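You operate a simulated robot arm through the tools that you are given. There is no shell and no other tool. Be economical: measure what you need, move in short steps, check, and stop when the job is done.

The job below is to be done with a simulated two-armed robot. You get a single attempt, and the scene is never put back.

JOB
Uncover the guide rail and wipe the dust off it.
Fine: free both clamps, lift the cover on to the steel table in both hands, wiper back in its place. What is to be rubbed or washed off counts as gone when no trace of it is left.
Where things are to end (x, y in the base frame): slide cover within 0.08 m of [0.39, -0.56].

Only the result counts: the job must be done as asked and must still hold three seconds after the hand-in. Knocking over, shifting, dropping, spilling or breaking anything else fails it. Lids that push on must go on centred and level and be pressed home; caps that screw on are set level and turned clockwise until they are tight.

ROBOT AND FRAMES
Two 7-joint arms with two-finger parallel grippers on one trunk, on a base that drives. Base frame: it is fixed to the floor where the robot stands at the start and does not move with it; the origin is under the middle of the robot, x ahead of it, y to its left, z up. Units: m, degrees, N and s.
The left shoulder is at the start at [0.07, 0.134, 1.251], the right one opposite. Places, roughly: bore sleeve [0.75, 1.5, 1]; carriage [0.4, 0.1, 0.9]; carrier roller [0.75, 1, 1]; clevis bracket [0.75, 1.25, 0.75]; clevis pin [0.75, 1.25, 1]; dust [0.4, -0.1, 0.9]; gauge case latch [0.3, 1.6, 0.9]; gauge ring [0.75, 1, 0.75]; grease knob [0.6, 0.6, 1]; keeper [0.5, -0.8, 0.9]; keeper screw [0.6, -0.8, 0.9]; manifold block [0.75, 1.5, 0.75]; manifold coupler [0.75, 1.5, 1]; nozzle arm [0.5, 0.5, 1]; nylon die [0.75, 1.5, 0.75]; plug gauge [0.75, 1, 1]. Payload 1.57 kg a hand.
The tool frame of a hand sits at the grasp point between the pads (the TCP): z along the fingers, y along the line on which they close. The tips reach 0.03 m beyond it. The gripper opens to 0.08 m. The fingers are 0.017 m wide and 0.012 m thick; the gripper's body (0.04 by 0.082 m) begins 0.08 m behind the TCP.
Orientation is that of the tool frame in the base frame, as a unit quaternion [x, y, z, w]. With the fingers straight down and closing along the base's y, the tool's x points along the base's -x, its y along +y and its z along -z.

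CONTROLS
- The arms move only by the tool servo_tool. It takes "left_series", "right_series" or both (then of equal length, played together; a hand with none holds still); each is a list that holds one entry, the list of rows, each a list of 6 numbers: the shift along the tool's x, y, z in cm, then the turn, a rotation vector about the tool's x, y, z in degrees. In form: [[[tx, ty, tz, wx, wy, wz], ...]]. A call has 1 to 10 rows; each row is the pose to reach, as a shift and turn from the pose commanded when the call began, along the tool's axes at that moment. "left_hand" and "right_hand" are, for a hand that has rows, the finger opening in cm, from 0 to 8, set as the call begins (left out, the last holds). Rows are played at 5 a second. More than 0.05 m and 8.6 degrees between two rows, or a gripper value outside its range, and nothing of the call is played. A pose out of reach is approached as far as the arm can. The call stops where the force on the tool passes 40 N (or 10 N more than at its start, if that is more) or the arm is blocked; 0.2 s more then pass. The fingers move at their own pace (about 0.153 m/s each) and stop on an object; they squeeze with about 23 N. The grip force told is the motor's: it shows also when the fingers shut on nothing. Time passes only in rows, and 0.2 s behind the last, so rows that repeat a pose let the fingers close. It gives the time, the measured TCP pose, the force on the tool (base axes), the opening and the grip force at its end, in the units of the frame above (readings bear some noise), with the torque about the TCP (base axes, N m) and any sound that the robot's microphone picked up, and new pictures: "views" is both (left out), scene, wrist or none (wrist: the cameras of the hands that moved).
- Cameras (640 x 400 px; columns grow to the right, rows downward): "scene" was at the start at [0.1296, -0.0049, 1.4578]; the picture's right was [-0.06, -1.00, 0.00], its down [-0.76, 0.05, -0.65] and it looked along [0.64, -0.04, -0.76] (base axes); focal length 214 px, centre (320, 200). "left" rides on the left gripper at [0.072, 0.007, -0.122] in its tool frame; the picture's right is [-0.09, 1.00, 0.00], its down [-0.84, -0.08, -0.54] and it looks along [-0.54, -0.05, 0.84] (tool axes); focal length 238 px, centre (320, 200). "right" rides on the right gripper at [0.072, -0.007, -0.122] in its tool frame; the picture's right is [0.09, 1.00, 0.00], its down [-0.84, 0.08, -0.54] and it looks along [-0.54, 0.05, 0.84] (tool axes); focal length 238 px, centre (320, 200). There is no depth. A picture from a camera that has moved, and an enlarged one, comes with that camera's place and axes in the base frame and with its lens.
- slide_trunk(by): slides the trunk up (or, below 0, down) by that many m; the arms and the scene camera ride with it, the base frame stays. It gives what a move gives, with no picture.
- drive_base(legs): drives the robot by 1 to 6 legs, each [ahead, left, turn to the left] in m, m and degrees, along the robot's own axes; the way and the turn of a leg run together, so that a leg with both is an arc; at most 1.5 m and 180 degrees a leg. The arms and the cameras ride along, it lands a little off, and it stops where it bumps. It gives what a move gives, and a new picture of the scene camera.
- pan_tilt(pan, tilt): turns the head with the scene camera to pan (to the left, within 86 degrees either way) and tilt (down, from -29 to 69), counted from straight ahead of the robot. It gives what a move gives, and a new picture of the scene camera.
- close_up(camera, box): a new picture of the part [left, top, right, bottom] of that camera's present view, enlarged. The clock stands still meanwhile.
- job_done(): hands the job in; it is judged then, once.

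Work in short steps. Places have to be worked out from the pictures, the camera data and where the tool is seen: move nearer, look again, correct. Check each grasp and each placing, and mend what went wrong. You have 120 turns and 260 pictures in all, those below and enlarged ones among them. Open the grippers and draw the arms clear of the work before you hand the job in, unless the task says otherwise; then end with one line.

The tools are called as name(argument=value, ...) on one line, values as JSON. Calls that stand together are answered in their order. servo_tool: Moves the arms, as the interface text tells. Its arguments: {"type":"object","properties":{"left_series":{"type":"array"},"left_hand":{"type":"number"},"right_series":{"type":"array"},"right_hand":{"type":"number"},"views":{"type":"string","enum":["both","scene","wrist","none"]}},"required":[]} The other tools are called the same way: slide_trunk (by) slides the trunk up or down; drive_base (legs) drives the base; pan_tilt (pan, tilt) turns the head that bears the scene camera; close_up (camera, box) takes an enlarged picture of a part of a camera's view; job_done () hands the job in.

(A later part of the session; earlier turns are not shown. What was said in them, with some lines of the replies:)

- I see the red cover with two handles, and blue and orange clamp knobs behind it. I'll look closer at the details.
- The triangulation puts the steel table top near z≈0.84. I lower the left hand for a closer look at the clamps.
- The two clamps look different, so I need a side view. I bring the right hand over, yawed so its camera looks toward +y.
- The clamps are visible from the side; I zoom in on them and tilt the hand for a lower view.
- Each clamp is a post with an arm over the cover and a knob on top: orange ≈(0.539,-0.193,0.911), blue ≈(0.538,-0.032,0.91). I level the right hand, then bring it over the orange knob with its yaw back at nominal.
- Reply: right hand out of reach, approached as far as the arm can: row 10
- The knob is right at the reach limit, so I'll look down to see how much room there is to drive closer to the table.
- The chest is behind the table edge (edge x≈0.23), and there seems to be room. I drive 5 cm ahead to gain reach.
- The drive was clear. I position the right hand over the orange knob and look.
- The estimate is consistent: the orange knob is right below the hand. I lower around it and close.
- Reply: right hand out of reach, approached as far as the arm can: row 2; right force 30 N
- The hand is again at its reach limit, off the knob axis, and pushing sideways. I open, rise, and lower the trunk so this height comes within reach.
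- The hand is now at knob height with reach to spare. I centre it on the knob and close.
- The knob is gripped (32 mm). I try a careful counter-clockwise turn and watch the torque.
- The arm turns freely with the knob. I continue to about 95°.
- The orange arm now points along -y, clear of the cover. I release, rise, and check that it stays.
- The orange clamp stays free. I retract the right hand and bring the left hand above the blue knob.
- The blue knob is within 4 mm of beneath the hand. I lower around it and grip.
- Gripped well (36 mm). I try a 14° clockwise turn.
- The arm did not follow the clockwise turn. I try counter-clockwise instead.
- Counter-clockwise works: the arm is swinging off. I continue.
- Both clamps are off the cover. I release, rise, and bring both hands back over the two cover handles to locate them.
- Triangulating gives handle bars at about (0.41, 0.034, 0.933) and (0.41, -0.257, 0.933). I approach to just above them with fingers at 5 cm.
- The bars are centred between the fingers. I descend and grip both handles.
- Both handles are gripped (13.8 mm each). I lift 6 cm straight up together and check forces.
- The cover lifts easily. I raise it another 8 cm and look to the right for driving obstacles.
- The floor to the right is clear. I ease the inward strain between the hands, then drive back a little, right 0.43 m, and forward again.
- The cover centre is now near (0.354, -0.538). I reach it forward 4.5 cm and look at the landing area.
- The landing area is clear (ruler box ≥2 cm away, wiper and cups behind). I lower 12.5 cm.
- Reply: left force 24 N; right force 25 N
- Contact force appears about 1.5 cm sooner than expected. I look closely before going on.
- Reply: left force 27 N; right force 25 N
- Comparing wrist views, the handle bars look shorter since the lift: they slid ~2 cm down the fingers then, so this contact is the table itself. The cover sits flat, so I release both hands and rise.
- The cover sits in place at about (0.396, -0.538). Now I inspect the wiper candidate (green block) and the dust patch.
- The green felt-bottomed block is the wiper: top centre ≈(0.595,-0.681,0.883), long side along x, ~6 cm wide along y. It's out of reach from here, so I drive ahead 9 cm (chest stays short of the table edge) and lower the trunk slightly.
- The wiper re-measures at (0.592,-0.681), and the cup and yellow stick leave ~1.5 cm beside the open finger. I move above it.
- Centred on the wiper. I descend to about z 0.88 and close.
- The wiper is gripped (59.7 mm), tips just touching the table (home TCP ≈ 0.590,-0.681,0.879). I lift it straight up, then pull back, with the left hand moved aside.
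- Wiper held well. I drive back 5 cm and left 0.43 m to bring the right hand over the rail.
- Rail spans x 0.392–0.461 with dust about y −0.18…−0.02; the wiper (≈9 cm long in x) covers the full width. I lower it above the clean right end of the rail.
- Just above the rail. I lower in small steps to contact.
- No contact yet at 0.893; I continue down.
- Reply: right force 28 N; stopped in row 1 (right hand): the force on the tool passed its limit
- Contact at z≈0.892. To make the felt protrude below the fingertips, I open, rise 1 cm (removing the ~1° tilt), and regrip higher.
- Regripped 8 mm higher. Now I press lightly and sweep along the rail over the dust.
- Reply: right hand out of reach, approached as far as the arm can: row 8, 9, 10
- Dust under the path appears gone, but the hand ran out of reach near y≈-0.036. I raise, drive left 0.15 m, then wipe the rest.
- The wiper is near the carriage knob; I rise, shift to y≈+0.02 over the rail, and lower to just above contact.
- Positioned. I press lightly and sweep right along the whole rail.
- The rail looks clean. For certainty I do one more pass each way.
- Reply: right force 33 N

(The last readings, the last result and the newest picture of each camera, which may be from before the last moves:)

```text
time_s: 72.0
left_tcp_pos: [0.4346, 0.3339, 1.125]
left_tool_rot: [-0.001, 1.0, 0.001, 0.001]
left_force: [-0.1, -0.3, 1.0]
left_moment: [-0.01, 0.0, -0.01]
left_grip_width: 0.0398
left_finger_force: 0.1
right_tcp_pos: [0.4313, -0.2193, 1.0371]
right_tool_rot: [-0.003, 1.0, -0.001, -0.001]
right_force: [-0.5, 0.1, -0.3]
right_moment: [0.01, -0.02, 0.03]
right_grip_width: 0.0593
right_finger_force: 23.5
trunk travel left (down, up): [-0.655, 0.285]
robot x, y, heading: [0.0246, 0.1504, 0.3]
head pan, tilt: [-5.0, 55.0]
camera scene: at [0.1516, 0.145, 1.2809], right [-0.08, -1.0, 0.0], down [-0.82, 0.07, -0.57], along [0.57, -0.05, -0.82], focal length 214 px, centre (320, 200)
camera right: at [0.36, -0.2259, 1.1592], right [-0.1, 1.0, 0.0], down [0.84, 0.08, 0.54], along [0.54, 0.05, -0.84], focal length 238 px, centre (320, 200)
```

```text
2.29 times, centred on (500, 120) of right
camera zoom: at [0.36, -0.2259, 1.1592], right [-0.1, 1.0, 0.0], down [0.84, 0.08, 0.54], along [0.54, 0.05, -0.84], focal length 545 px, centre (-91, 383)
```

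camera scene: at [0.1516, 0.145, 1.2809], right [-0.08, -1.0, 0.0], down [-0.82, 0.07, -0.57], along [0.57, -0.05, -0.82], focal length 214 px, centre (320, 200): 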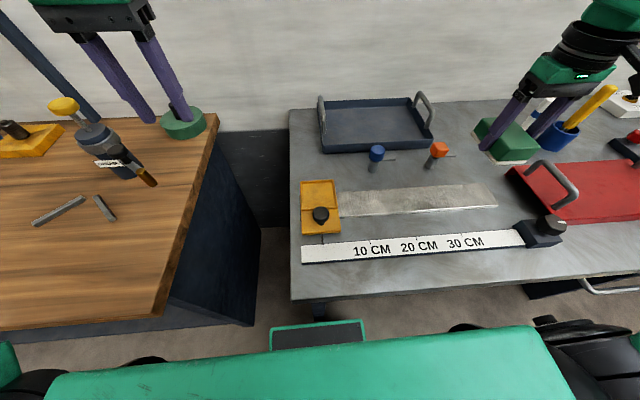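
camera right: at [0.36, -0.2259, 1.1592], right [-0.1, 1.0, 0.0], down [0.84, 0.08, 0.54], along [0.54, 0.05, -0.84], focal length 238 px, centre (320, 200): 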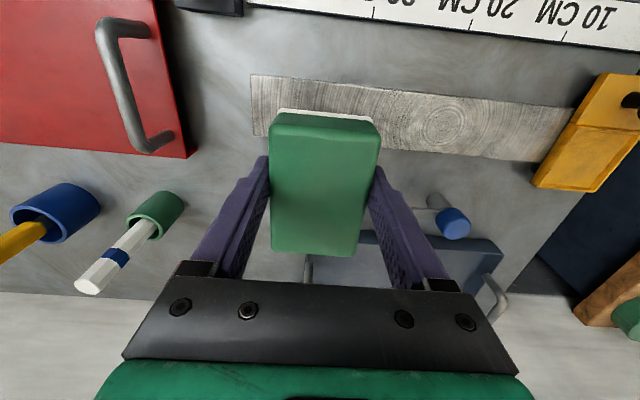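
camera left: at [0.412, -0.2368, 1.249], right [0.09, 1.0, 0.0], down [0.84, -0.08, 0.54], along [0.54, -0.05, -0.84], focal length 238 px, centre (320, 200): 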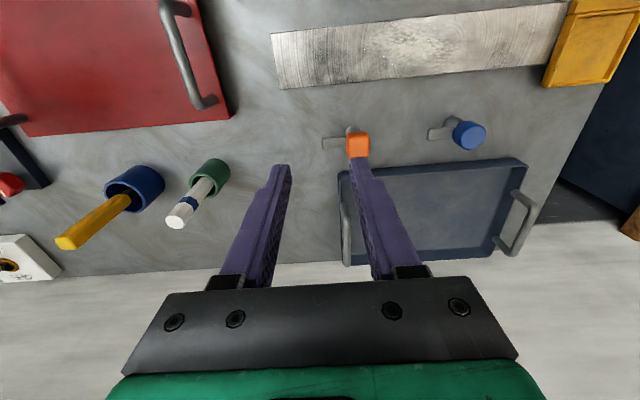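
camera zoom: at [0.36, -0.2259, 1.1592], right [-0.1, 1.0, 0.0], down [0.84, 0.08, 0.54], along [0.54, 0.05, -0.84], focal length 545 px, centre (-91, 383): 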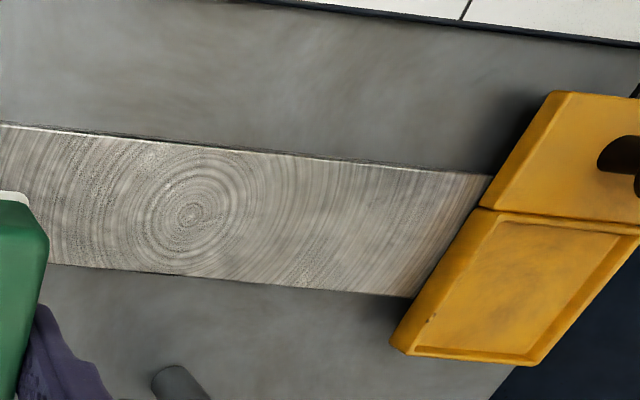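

The rail is clean. I drive back right and ahead to return the wiper to its place.

servo_tool(right_series=[[[0, 0, -2, 0, 0, 0], [0, 0, -3, 0, 0, 0]]], views="none")

drive_base(legs=[[0, -0.577, 0], [0.055, 0, 0]])

```text
time_s: 72.6
left_tcp_pos: [0.4349, 0.3352, 1.1249]
left_tool_rot: [-0.002, 1.0, 0.001, 0.0]
left_force: [0.6, -0.2, -0.7]
left_moment: [0.02, 0.03, 0.01]
left_grip_width: 0.0398
left_finger_force: 0.1
right_tcp_pos: [0.4321, -0.2189, 1.0676]
right_tool_rot: [-0.003, 1.0, 0.0, -0.001]
right_force: [-0.3, 0.2, -1.2]
right_moment: [0.03, 0.01, 0.02]
right_grip_width: 0.0591
right_finger_force: 22.8
trunk travel left (down, up): [-0.655, 0.285]
robot x, y, heading: [0.0255, 0.1506, 0.0]
head pan, tilt: [-5.0, 55.0]
```

```text
time_s: 76.4
left_tcp_pos: [0.4888, -0.2413, 1.1263]
left_tool_rot: [-0.001, 1.0, 0.001, 0.001]
left_force: [-0.4, -0.4, 1.0]
left_moment: [0.0, -0.01, -0.02]
left_grip_width: 0.0399
left_finger_force: 0.0
right_tcp_pos: [0.4838, -0.7963, 1.0678]
right_tool_rot: [-0.001, 1.0, 0.0, 0.0]
right_force: [-0.2, -0.5, -1.4]
right_moment: [0.0, 0.06, -0.01]
right_grip_width: 0.0595
right_finger_force: 23.1
trunk travel left (down, up): [-0.655, 0.285]
robot x, y, heading: [0.0831, -0.4282, 0.1]
head pan, tilt: [-5.0, 55.0]
camera scene: at [0.2049, -0.4313, 1.2813], right [-0.09, -1.0, 0.0], down [-0.81, 0.07, -0.58], along [0.57, -0.05, -0.82], focal length 214 px, centre (320, 200)
```

scene: 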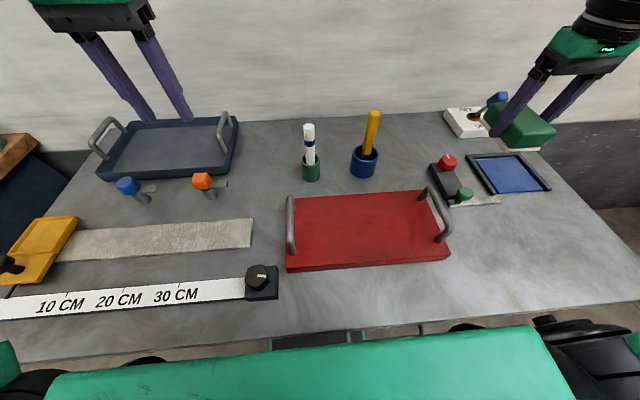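

I move the wiper left to y≈-0.681, then forward to x≈0.5925, and start down.

servo_tool(right_series=[[[0, 4, 0, 0, 0, 0], [0, 8, 0, 0, 0, 0], [0, 11.5, 0, 0, 0, 0], [-4, 11.5, 0, 0, 0, 0], [-8, 11.5, 0, 0, 0, 0], [-10.8, 11.5, 0, 0, 0, 0], [-10.8, 11.5, 4.5, 0, 0, 0], [-10.8, 11.5, 9, 0, 0, 0], [-10.8, 11.5, 13.5, 0, 0, 0]]], views="both")

close_up(camera="scene", box=[300, 80, 520, 215])

```text
time_s: 78.4
left_tcp_pos: [0.4917, -0.2423, 1.1248]
left_tool_rot: [-0.001, 1.0, 0.002, 0.0]
left_force: [-0.7, -0.4, 0.6]
left_moment: [-0.01, -0.02, 0.02]
left_grip_width: 0.0399
left_finger_force: 0.0
right_tcp_pos: [0.5948, -0.6814, 0.9297]
right_tool_rot: [-0.001, 1.0, 0.0, -0.001]
right_force: [0.2, -0.1, -0.2]
right_moment: [-0.01, 0.0, 0.01]
right_grip_width: 0.0592
right_finger_force: 23.5
trunk travel left (down, up): [-0.655, 0.285]
robot x, y, heading: [0.0826, -0.4234, 0.3]
head pan, tilt: [-5.0, 55.0]
camera scene: at [0.2091, -0.4319, 1.2809], right [-0.09, -1.0, 0.0], down [-0.82, 0.07, -0.57], along [0.57, -0.05, -0.82], focal length 214 px, centre (320, 200)
camera right: at [0.5237, -0.6886, 1.0528], right [-0.09, 1.0, 0.0], down [0.84, 0.08, 0.54], along [0.54, 0.05, -0.84], focal length 238 px, centre (320, 200)
```

scene: 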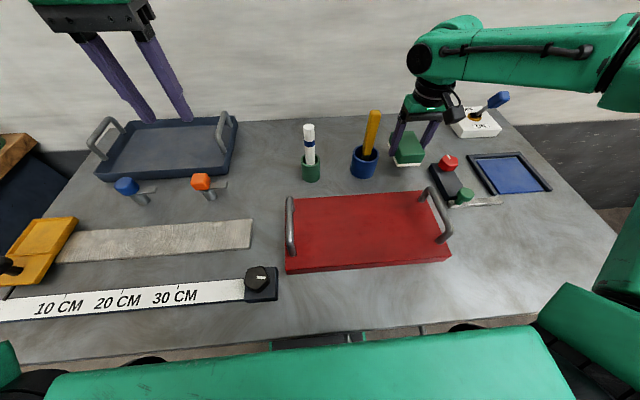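
right: 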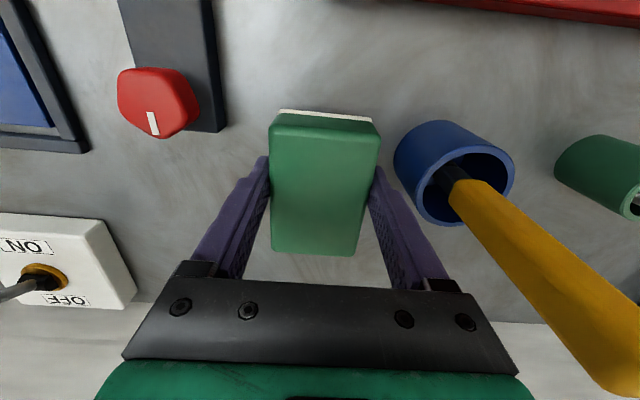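

```text
2.91 times, centred on (410, 148) of scene
camera zoom: at [0.2091, -0.4319, 1.2809], right [-0.09, -1.0, 0.0], down [-0.82, 0.07, -0.57], along [0.57, -0.05, -0.82], focal length 624 px, centre (58, 353)
```

zoom: 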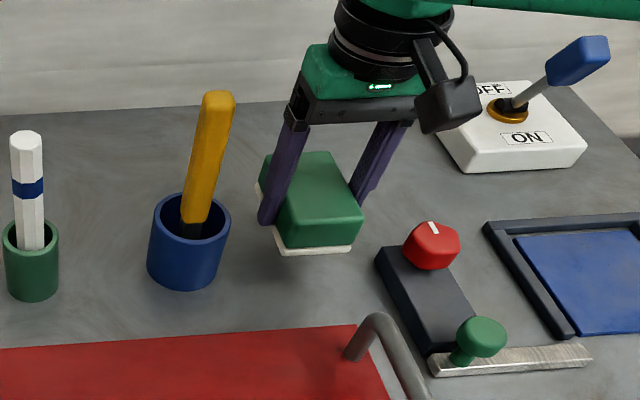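

The hand is above the wiper's place (within 3 mm). I lower to just above contact, then press gently.

servo_tool(right_series=[[[0.2, 0, 2, 0, 0, 0], [0.2, 0, 3.5, 0, 0, 0], [0.2, 0, 3.9, 0, 0, 0]]], views="none")

servo_tool(right_series=[[[0, 0, 0.15, 0, 0, 0], [0, 0, 0.3, 0, 0, 0]]], views="wrist")

```text
time_s: 79.2
left_tcp_pos: [0.4897, -0.2414, 1.1256]
left_tool_rot: [-0.001, 1.0, 0.002, 0.001]
left_force: [0.4, 0.3, 0.0]
left_moment: [0.0, -0.06, 0.0]
left_grip_width: 0.04
left_finger_force: 0.2
right_tcp_pos: [0.5927, -0.6799, 0.8901]
right_tool_rot: [-0.001, 1.0, 0.0, -0.001]
right_force: [-0.3, 1.0, -0.7]
right_moment: [0.02, 0.02, -0.05]
right_grip_width: 0.0594
right_finger_force: 23.2
trunk travel left (down, up): [-0.655, 0.285]
robot x, y, heading: [0.0838, -0.4228, -0.0]
head pan, tilt: [-5.0, 55.0]
```

```text
time_s: 79.8
left_tcp_pos: [0.4912, -0.2433, 1.1256]
left_tool_rot: [-0.001, 1.0, 0.002, 0.001]
left_force: [0.0, 0.4, -0.2]
left_moment: [0.01, -0.01, 0.01]
left_grip_width: 0.0401
left_finger_force: 0.1
right_tcp_pos: [0.5934, -0.6804, 0.8888]
right_tool_rot: [-0.001, 1.0, 0.0, 0.0]
right_force: [0.7, 0.2, -1.3]
right_moment: [0.02, 0.02, -0.03]
right_grip_width: 0.0593
right_finger_force: 23.3
trunk travel left (down, up): [-0.655, 0.285]
robot x, y, heading: [0.0846, -0.423, -0.0]
head pan, tilt: [-5.0, 55.0]
camera right: at [0.5216, -0.6877, 1.0112], right [-0.09, 1.0, 0.0], down [0.84, 0.08, 0.54], along [0.54, 0.05, -0.84], focal length 238 px, centre (320, 200)
```

right: 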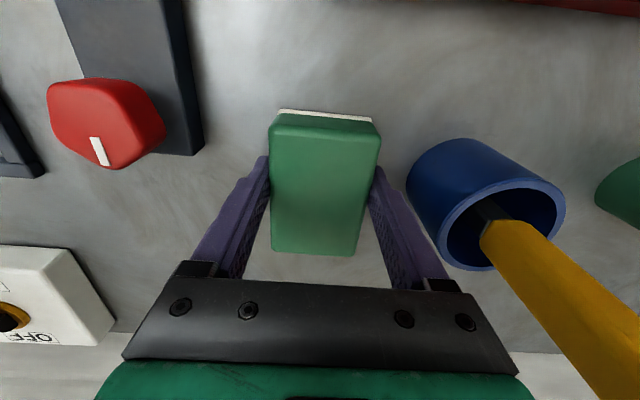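

No contact yet; I go down another few millimetres.

servo_tool(right_series=[[[0, 0, 0.15, 0, 0, 0], [0, 0, 0.3, 0, 0, 0]]], views="none")

```text
time_s: 80.4
left_tcp_pos: [0.4914, -0.2419, 1.1264]
left_tool_rot: [-0.001, 1.0, 0.002, 0.0]
left_force: [-0.1, 0.2, 1.0]
left_moment: [-0.01, -0.02, 0.01]
left_grip_width: 0.0402
left_finger_force: 0.1
right_tcp_pos: [0.5917, -0.6814, 0.8861]
right_tool_rot: [-0.001, 1.0, 0.0, -0.001]
right_force: [0.9, -1.0, 2.8]
right_moment: [-0.13, -0.17, 0.02]
right_grip_width: 0.0595
right_finger_force: 22.6
trunk travel left (down, up): [-0.655, 0.285]
robot x, y, heading: [0.085, -0.4258, 0.2]
head pan, tilt: [-5.0, 55.0]
```

Light contact at z 0.886: the wiper is on the table. I open (7.6 cm, clear of the cup) and rise straight up.

servo_tool(right_series=[[[0, 0, 0, 0, 0, 0], [0, 0, 0, 0, 0, 0], [0, 0, -3, 0, 0, 0], [0, 0, -7, 0, 0, 0], [0, 0, -11, 0, 0, 0], [0, 0, -15, 0, 0, 0]]], right_hand=7.6, views="both")

close_up(camera="scene", box=[280, 80, 520, 230])

close_up(camera="left", box=[280, 0, 640, 220])

```text
time_s: 81.8
left_tcp_pos: [0.4908, -0.2415, 1.1266]
left_tool_rot: [-0.001, 1.0, 0.0, 0.001]
left_force: [-0.7, -0.1, 0.4]
left_moment: [-0.01, -0.01, -0.01]
left_grip_width: 0.0402
left_finger_force: 0.1
right_tcp_pos: [0.591, -0.6811, 1.0374]
right_tool_rot: [-0.002, 1.0, -0.001, 0.0]
right_force: [0.1, -0.7, -0.1]
right_moment: [0.0, 0.04, -0.01]
right_grip_width: 0.0762
right_finger_force: 0.0
trunk travel left (down, up): [-0.655, 0.285]
robot x, y, heading: [0.0847, -0.4238, -0.0]
head pan, tilt: [-5.0, 55.0]
camera scene: at [0.2073, -0.4307, 1.281], right [-0.09, -1.0, 0.0], down [-0.82, 0.07, -0.57], along [0.57, -0.05, -0.82], focal length 214 px, centre (320, 200)
camera right: at [0.5208, -0.6871, 1.1595], right [-0.09, 1.0, 0.0], down [0.84, 0.08, 0.54], along [0.54, 0.05, -0.84], focal length 238 px, centre (320, 200)
```

scene: 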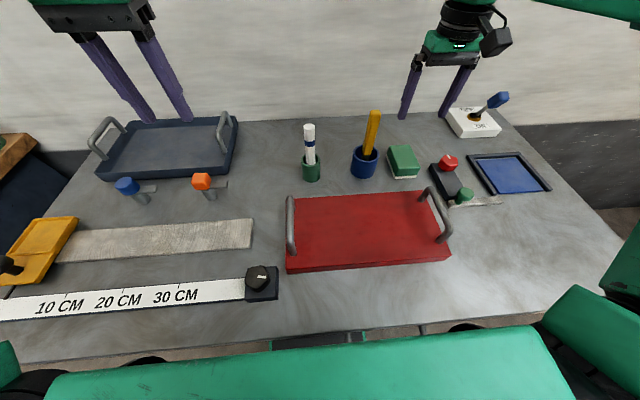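
right: 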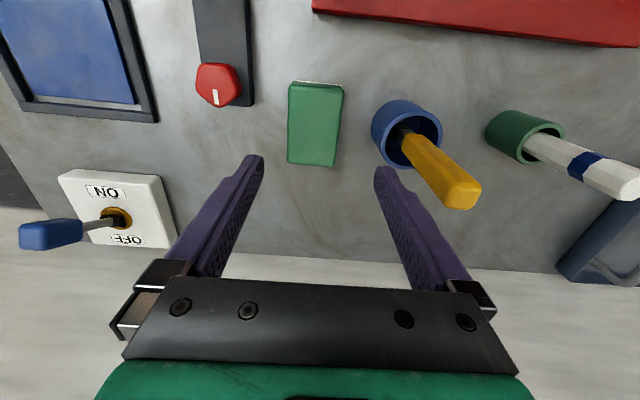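

```text
2.67 times, centred on (400, 155) of scene
camera zoom: at [0.2073, -0.4307, 1.281], right [-0.09, -1.0, 0.0], down [-0.82, 0.07, -0.57], along [0.57, -0.05, -0.82], focal length 572 px, centre (107, 320)
```

zoom: 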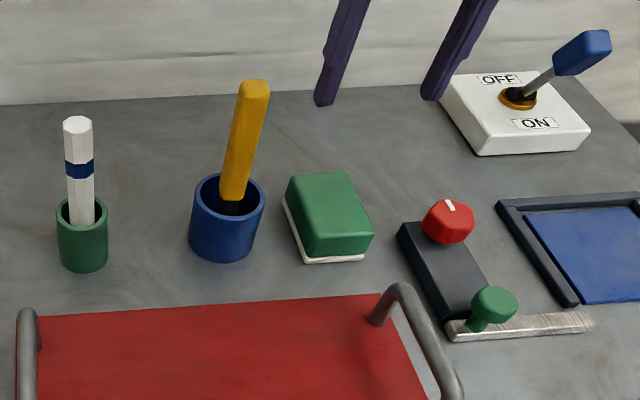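

```text
1.78 times, centred on (460, 110) of left
camera zoom: at [0.4185, -0.2362, 1.2484], right [0.09, 1.0, 0.0], down [0.84, -0.08, 0.54], along [0.54, -0.05, -0.84], focal length 424 px, centre (71, 360)
```

zoom: 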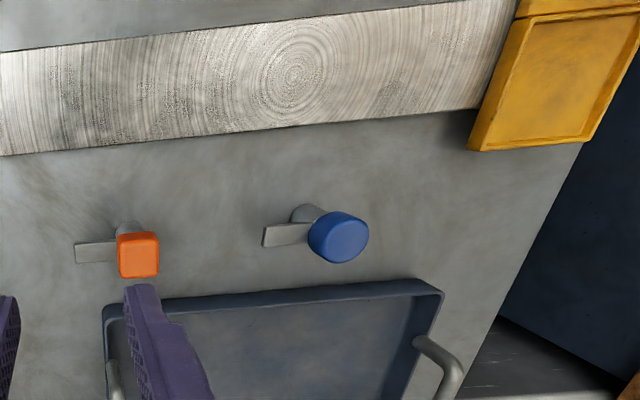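

The wiper is back, clamps are free, cover and rail look right. I raise both hands clear.

servo_tool(right_series=[[[0, 0, -3, 0, 0, 0], [2, -1, -6, 0, 0, 0], [5, -2, -9, 0, 0, 0], [8, -3, -9, 0, 0, 0]]], left_series=[[[0, 0, -2, 0, 0, 0], [2, 1, -3, 0, 0, 0], [4, 2, -4, 0, 0, 0], [6, 3, -4, 0, 0, 0]]], left_hand=8, right_hand=8, views="both")

close_up(camera="left", box=[240, 20, 640, 180])

```text
time_s: 82.8
left_tcp_pos: [0.4277, -0.2128, 1.1672]
left_tool_rot: [-0.001, 1.0, 0.003, 0.002]
left_force: [-1.3, -0.3, 0.0]
left_moment: [0.03, -0.01, -0.01]
left_grip_width: 0.0801
left_finger_force: 0.0
right_tcp_pos: [0.5111, -0.712, 1.1275]
right_tool_rot: [-0.002, 1.0, 0.0, 0.001]
right_force: [0.2, 0.2, -0.2]
right_moment: [-0.01, 0.02, 0.01]
right_grip_width: 0.0799
right_finger_force: 0.1
trunk travel left (down, up): [-0.655, 0.285]
robot x, y, heading: [0.0811, -0.4242, 0.1]
head pan, tilt: [-5.0, 55.0]
camera scene: at [0.2055, -0.4319, 1.2812], right [-0.09, -1.0, 0.0], down [-0.81, 0.07, -0.58], along [0.57, -0.05, -0.82], focal length 214 px, centre (320, 200)
camera right: at [0.4385, -0.7181, 1.2497], right [-0.09, 1.0, 0.0], down [0.84, 0.08, 0.54], along [0.54, 0.05, -0.84], focal length 238 px, centre (320, 200)
camera left: at [0.3565, -0.2075, 1.2895], right [0.09, 1.0, 0.0], down [0.84, -0.08, 0.54], along [0.54, -0.05, -0.84], focal length 238 px, centre (320, 200)
```

scene: 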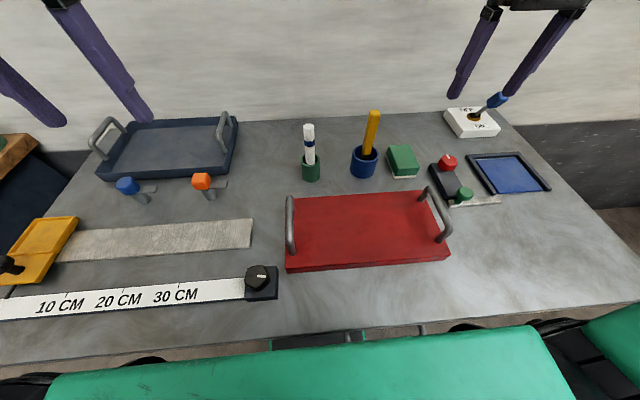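
right: 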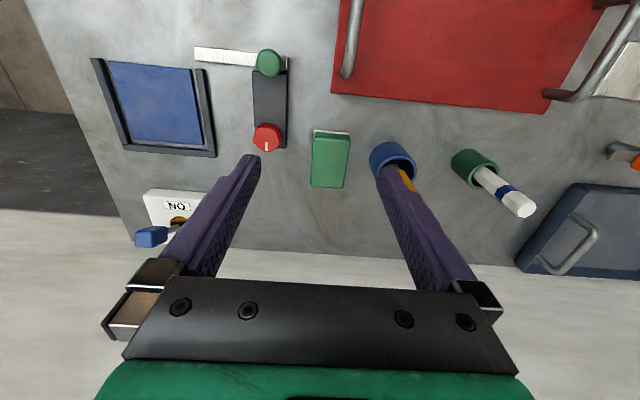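
left: 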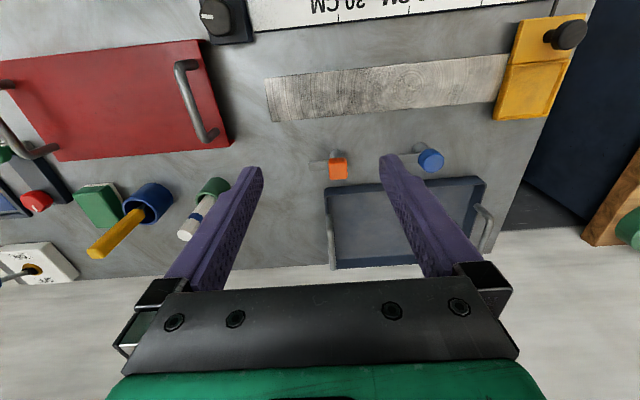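

```text
1.60 times, centred on (440, 100) of left
camera zoom: at [0.3565, -0.2075, 1.2895], right [0.09, 1.0, 0.0], down [0.84, -0.08, 0.54], along [0.54, -0.05, -0.84], focal length 381 px, centre (128, 360)
```

zoom: 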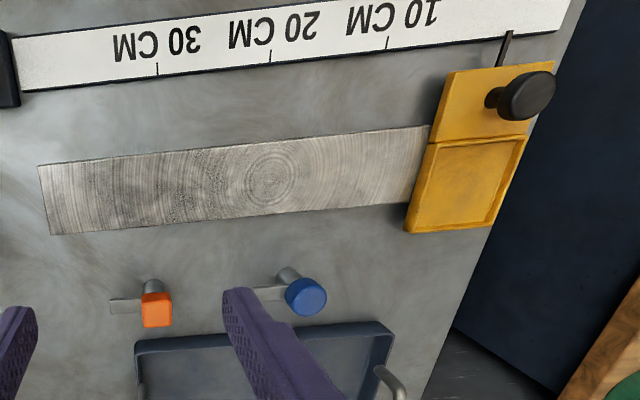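

The rail is clean, the clamps are open, the cover is in place, the wiper is home, and both hands are clear, so I hand in the job.

job_done()

```text
The job is handed in.
```

The job is handed in: both clamps are free, the cover rests on the steel table about 2 cm from its target, the rail shows no dust in the last pictures, the wiper is back within a few millimetres of its place, and both hands are open and clear.
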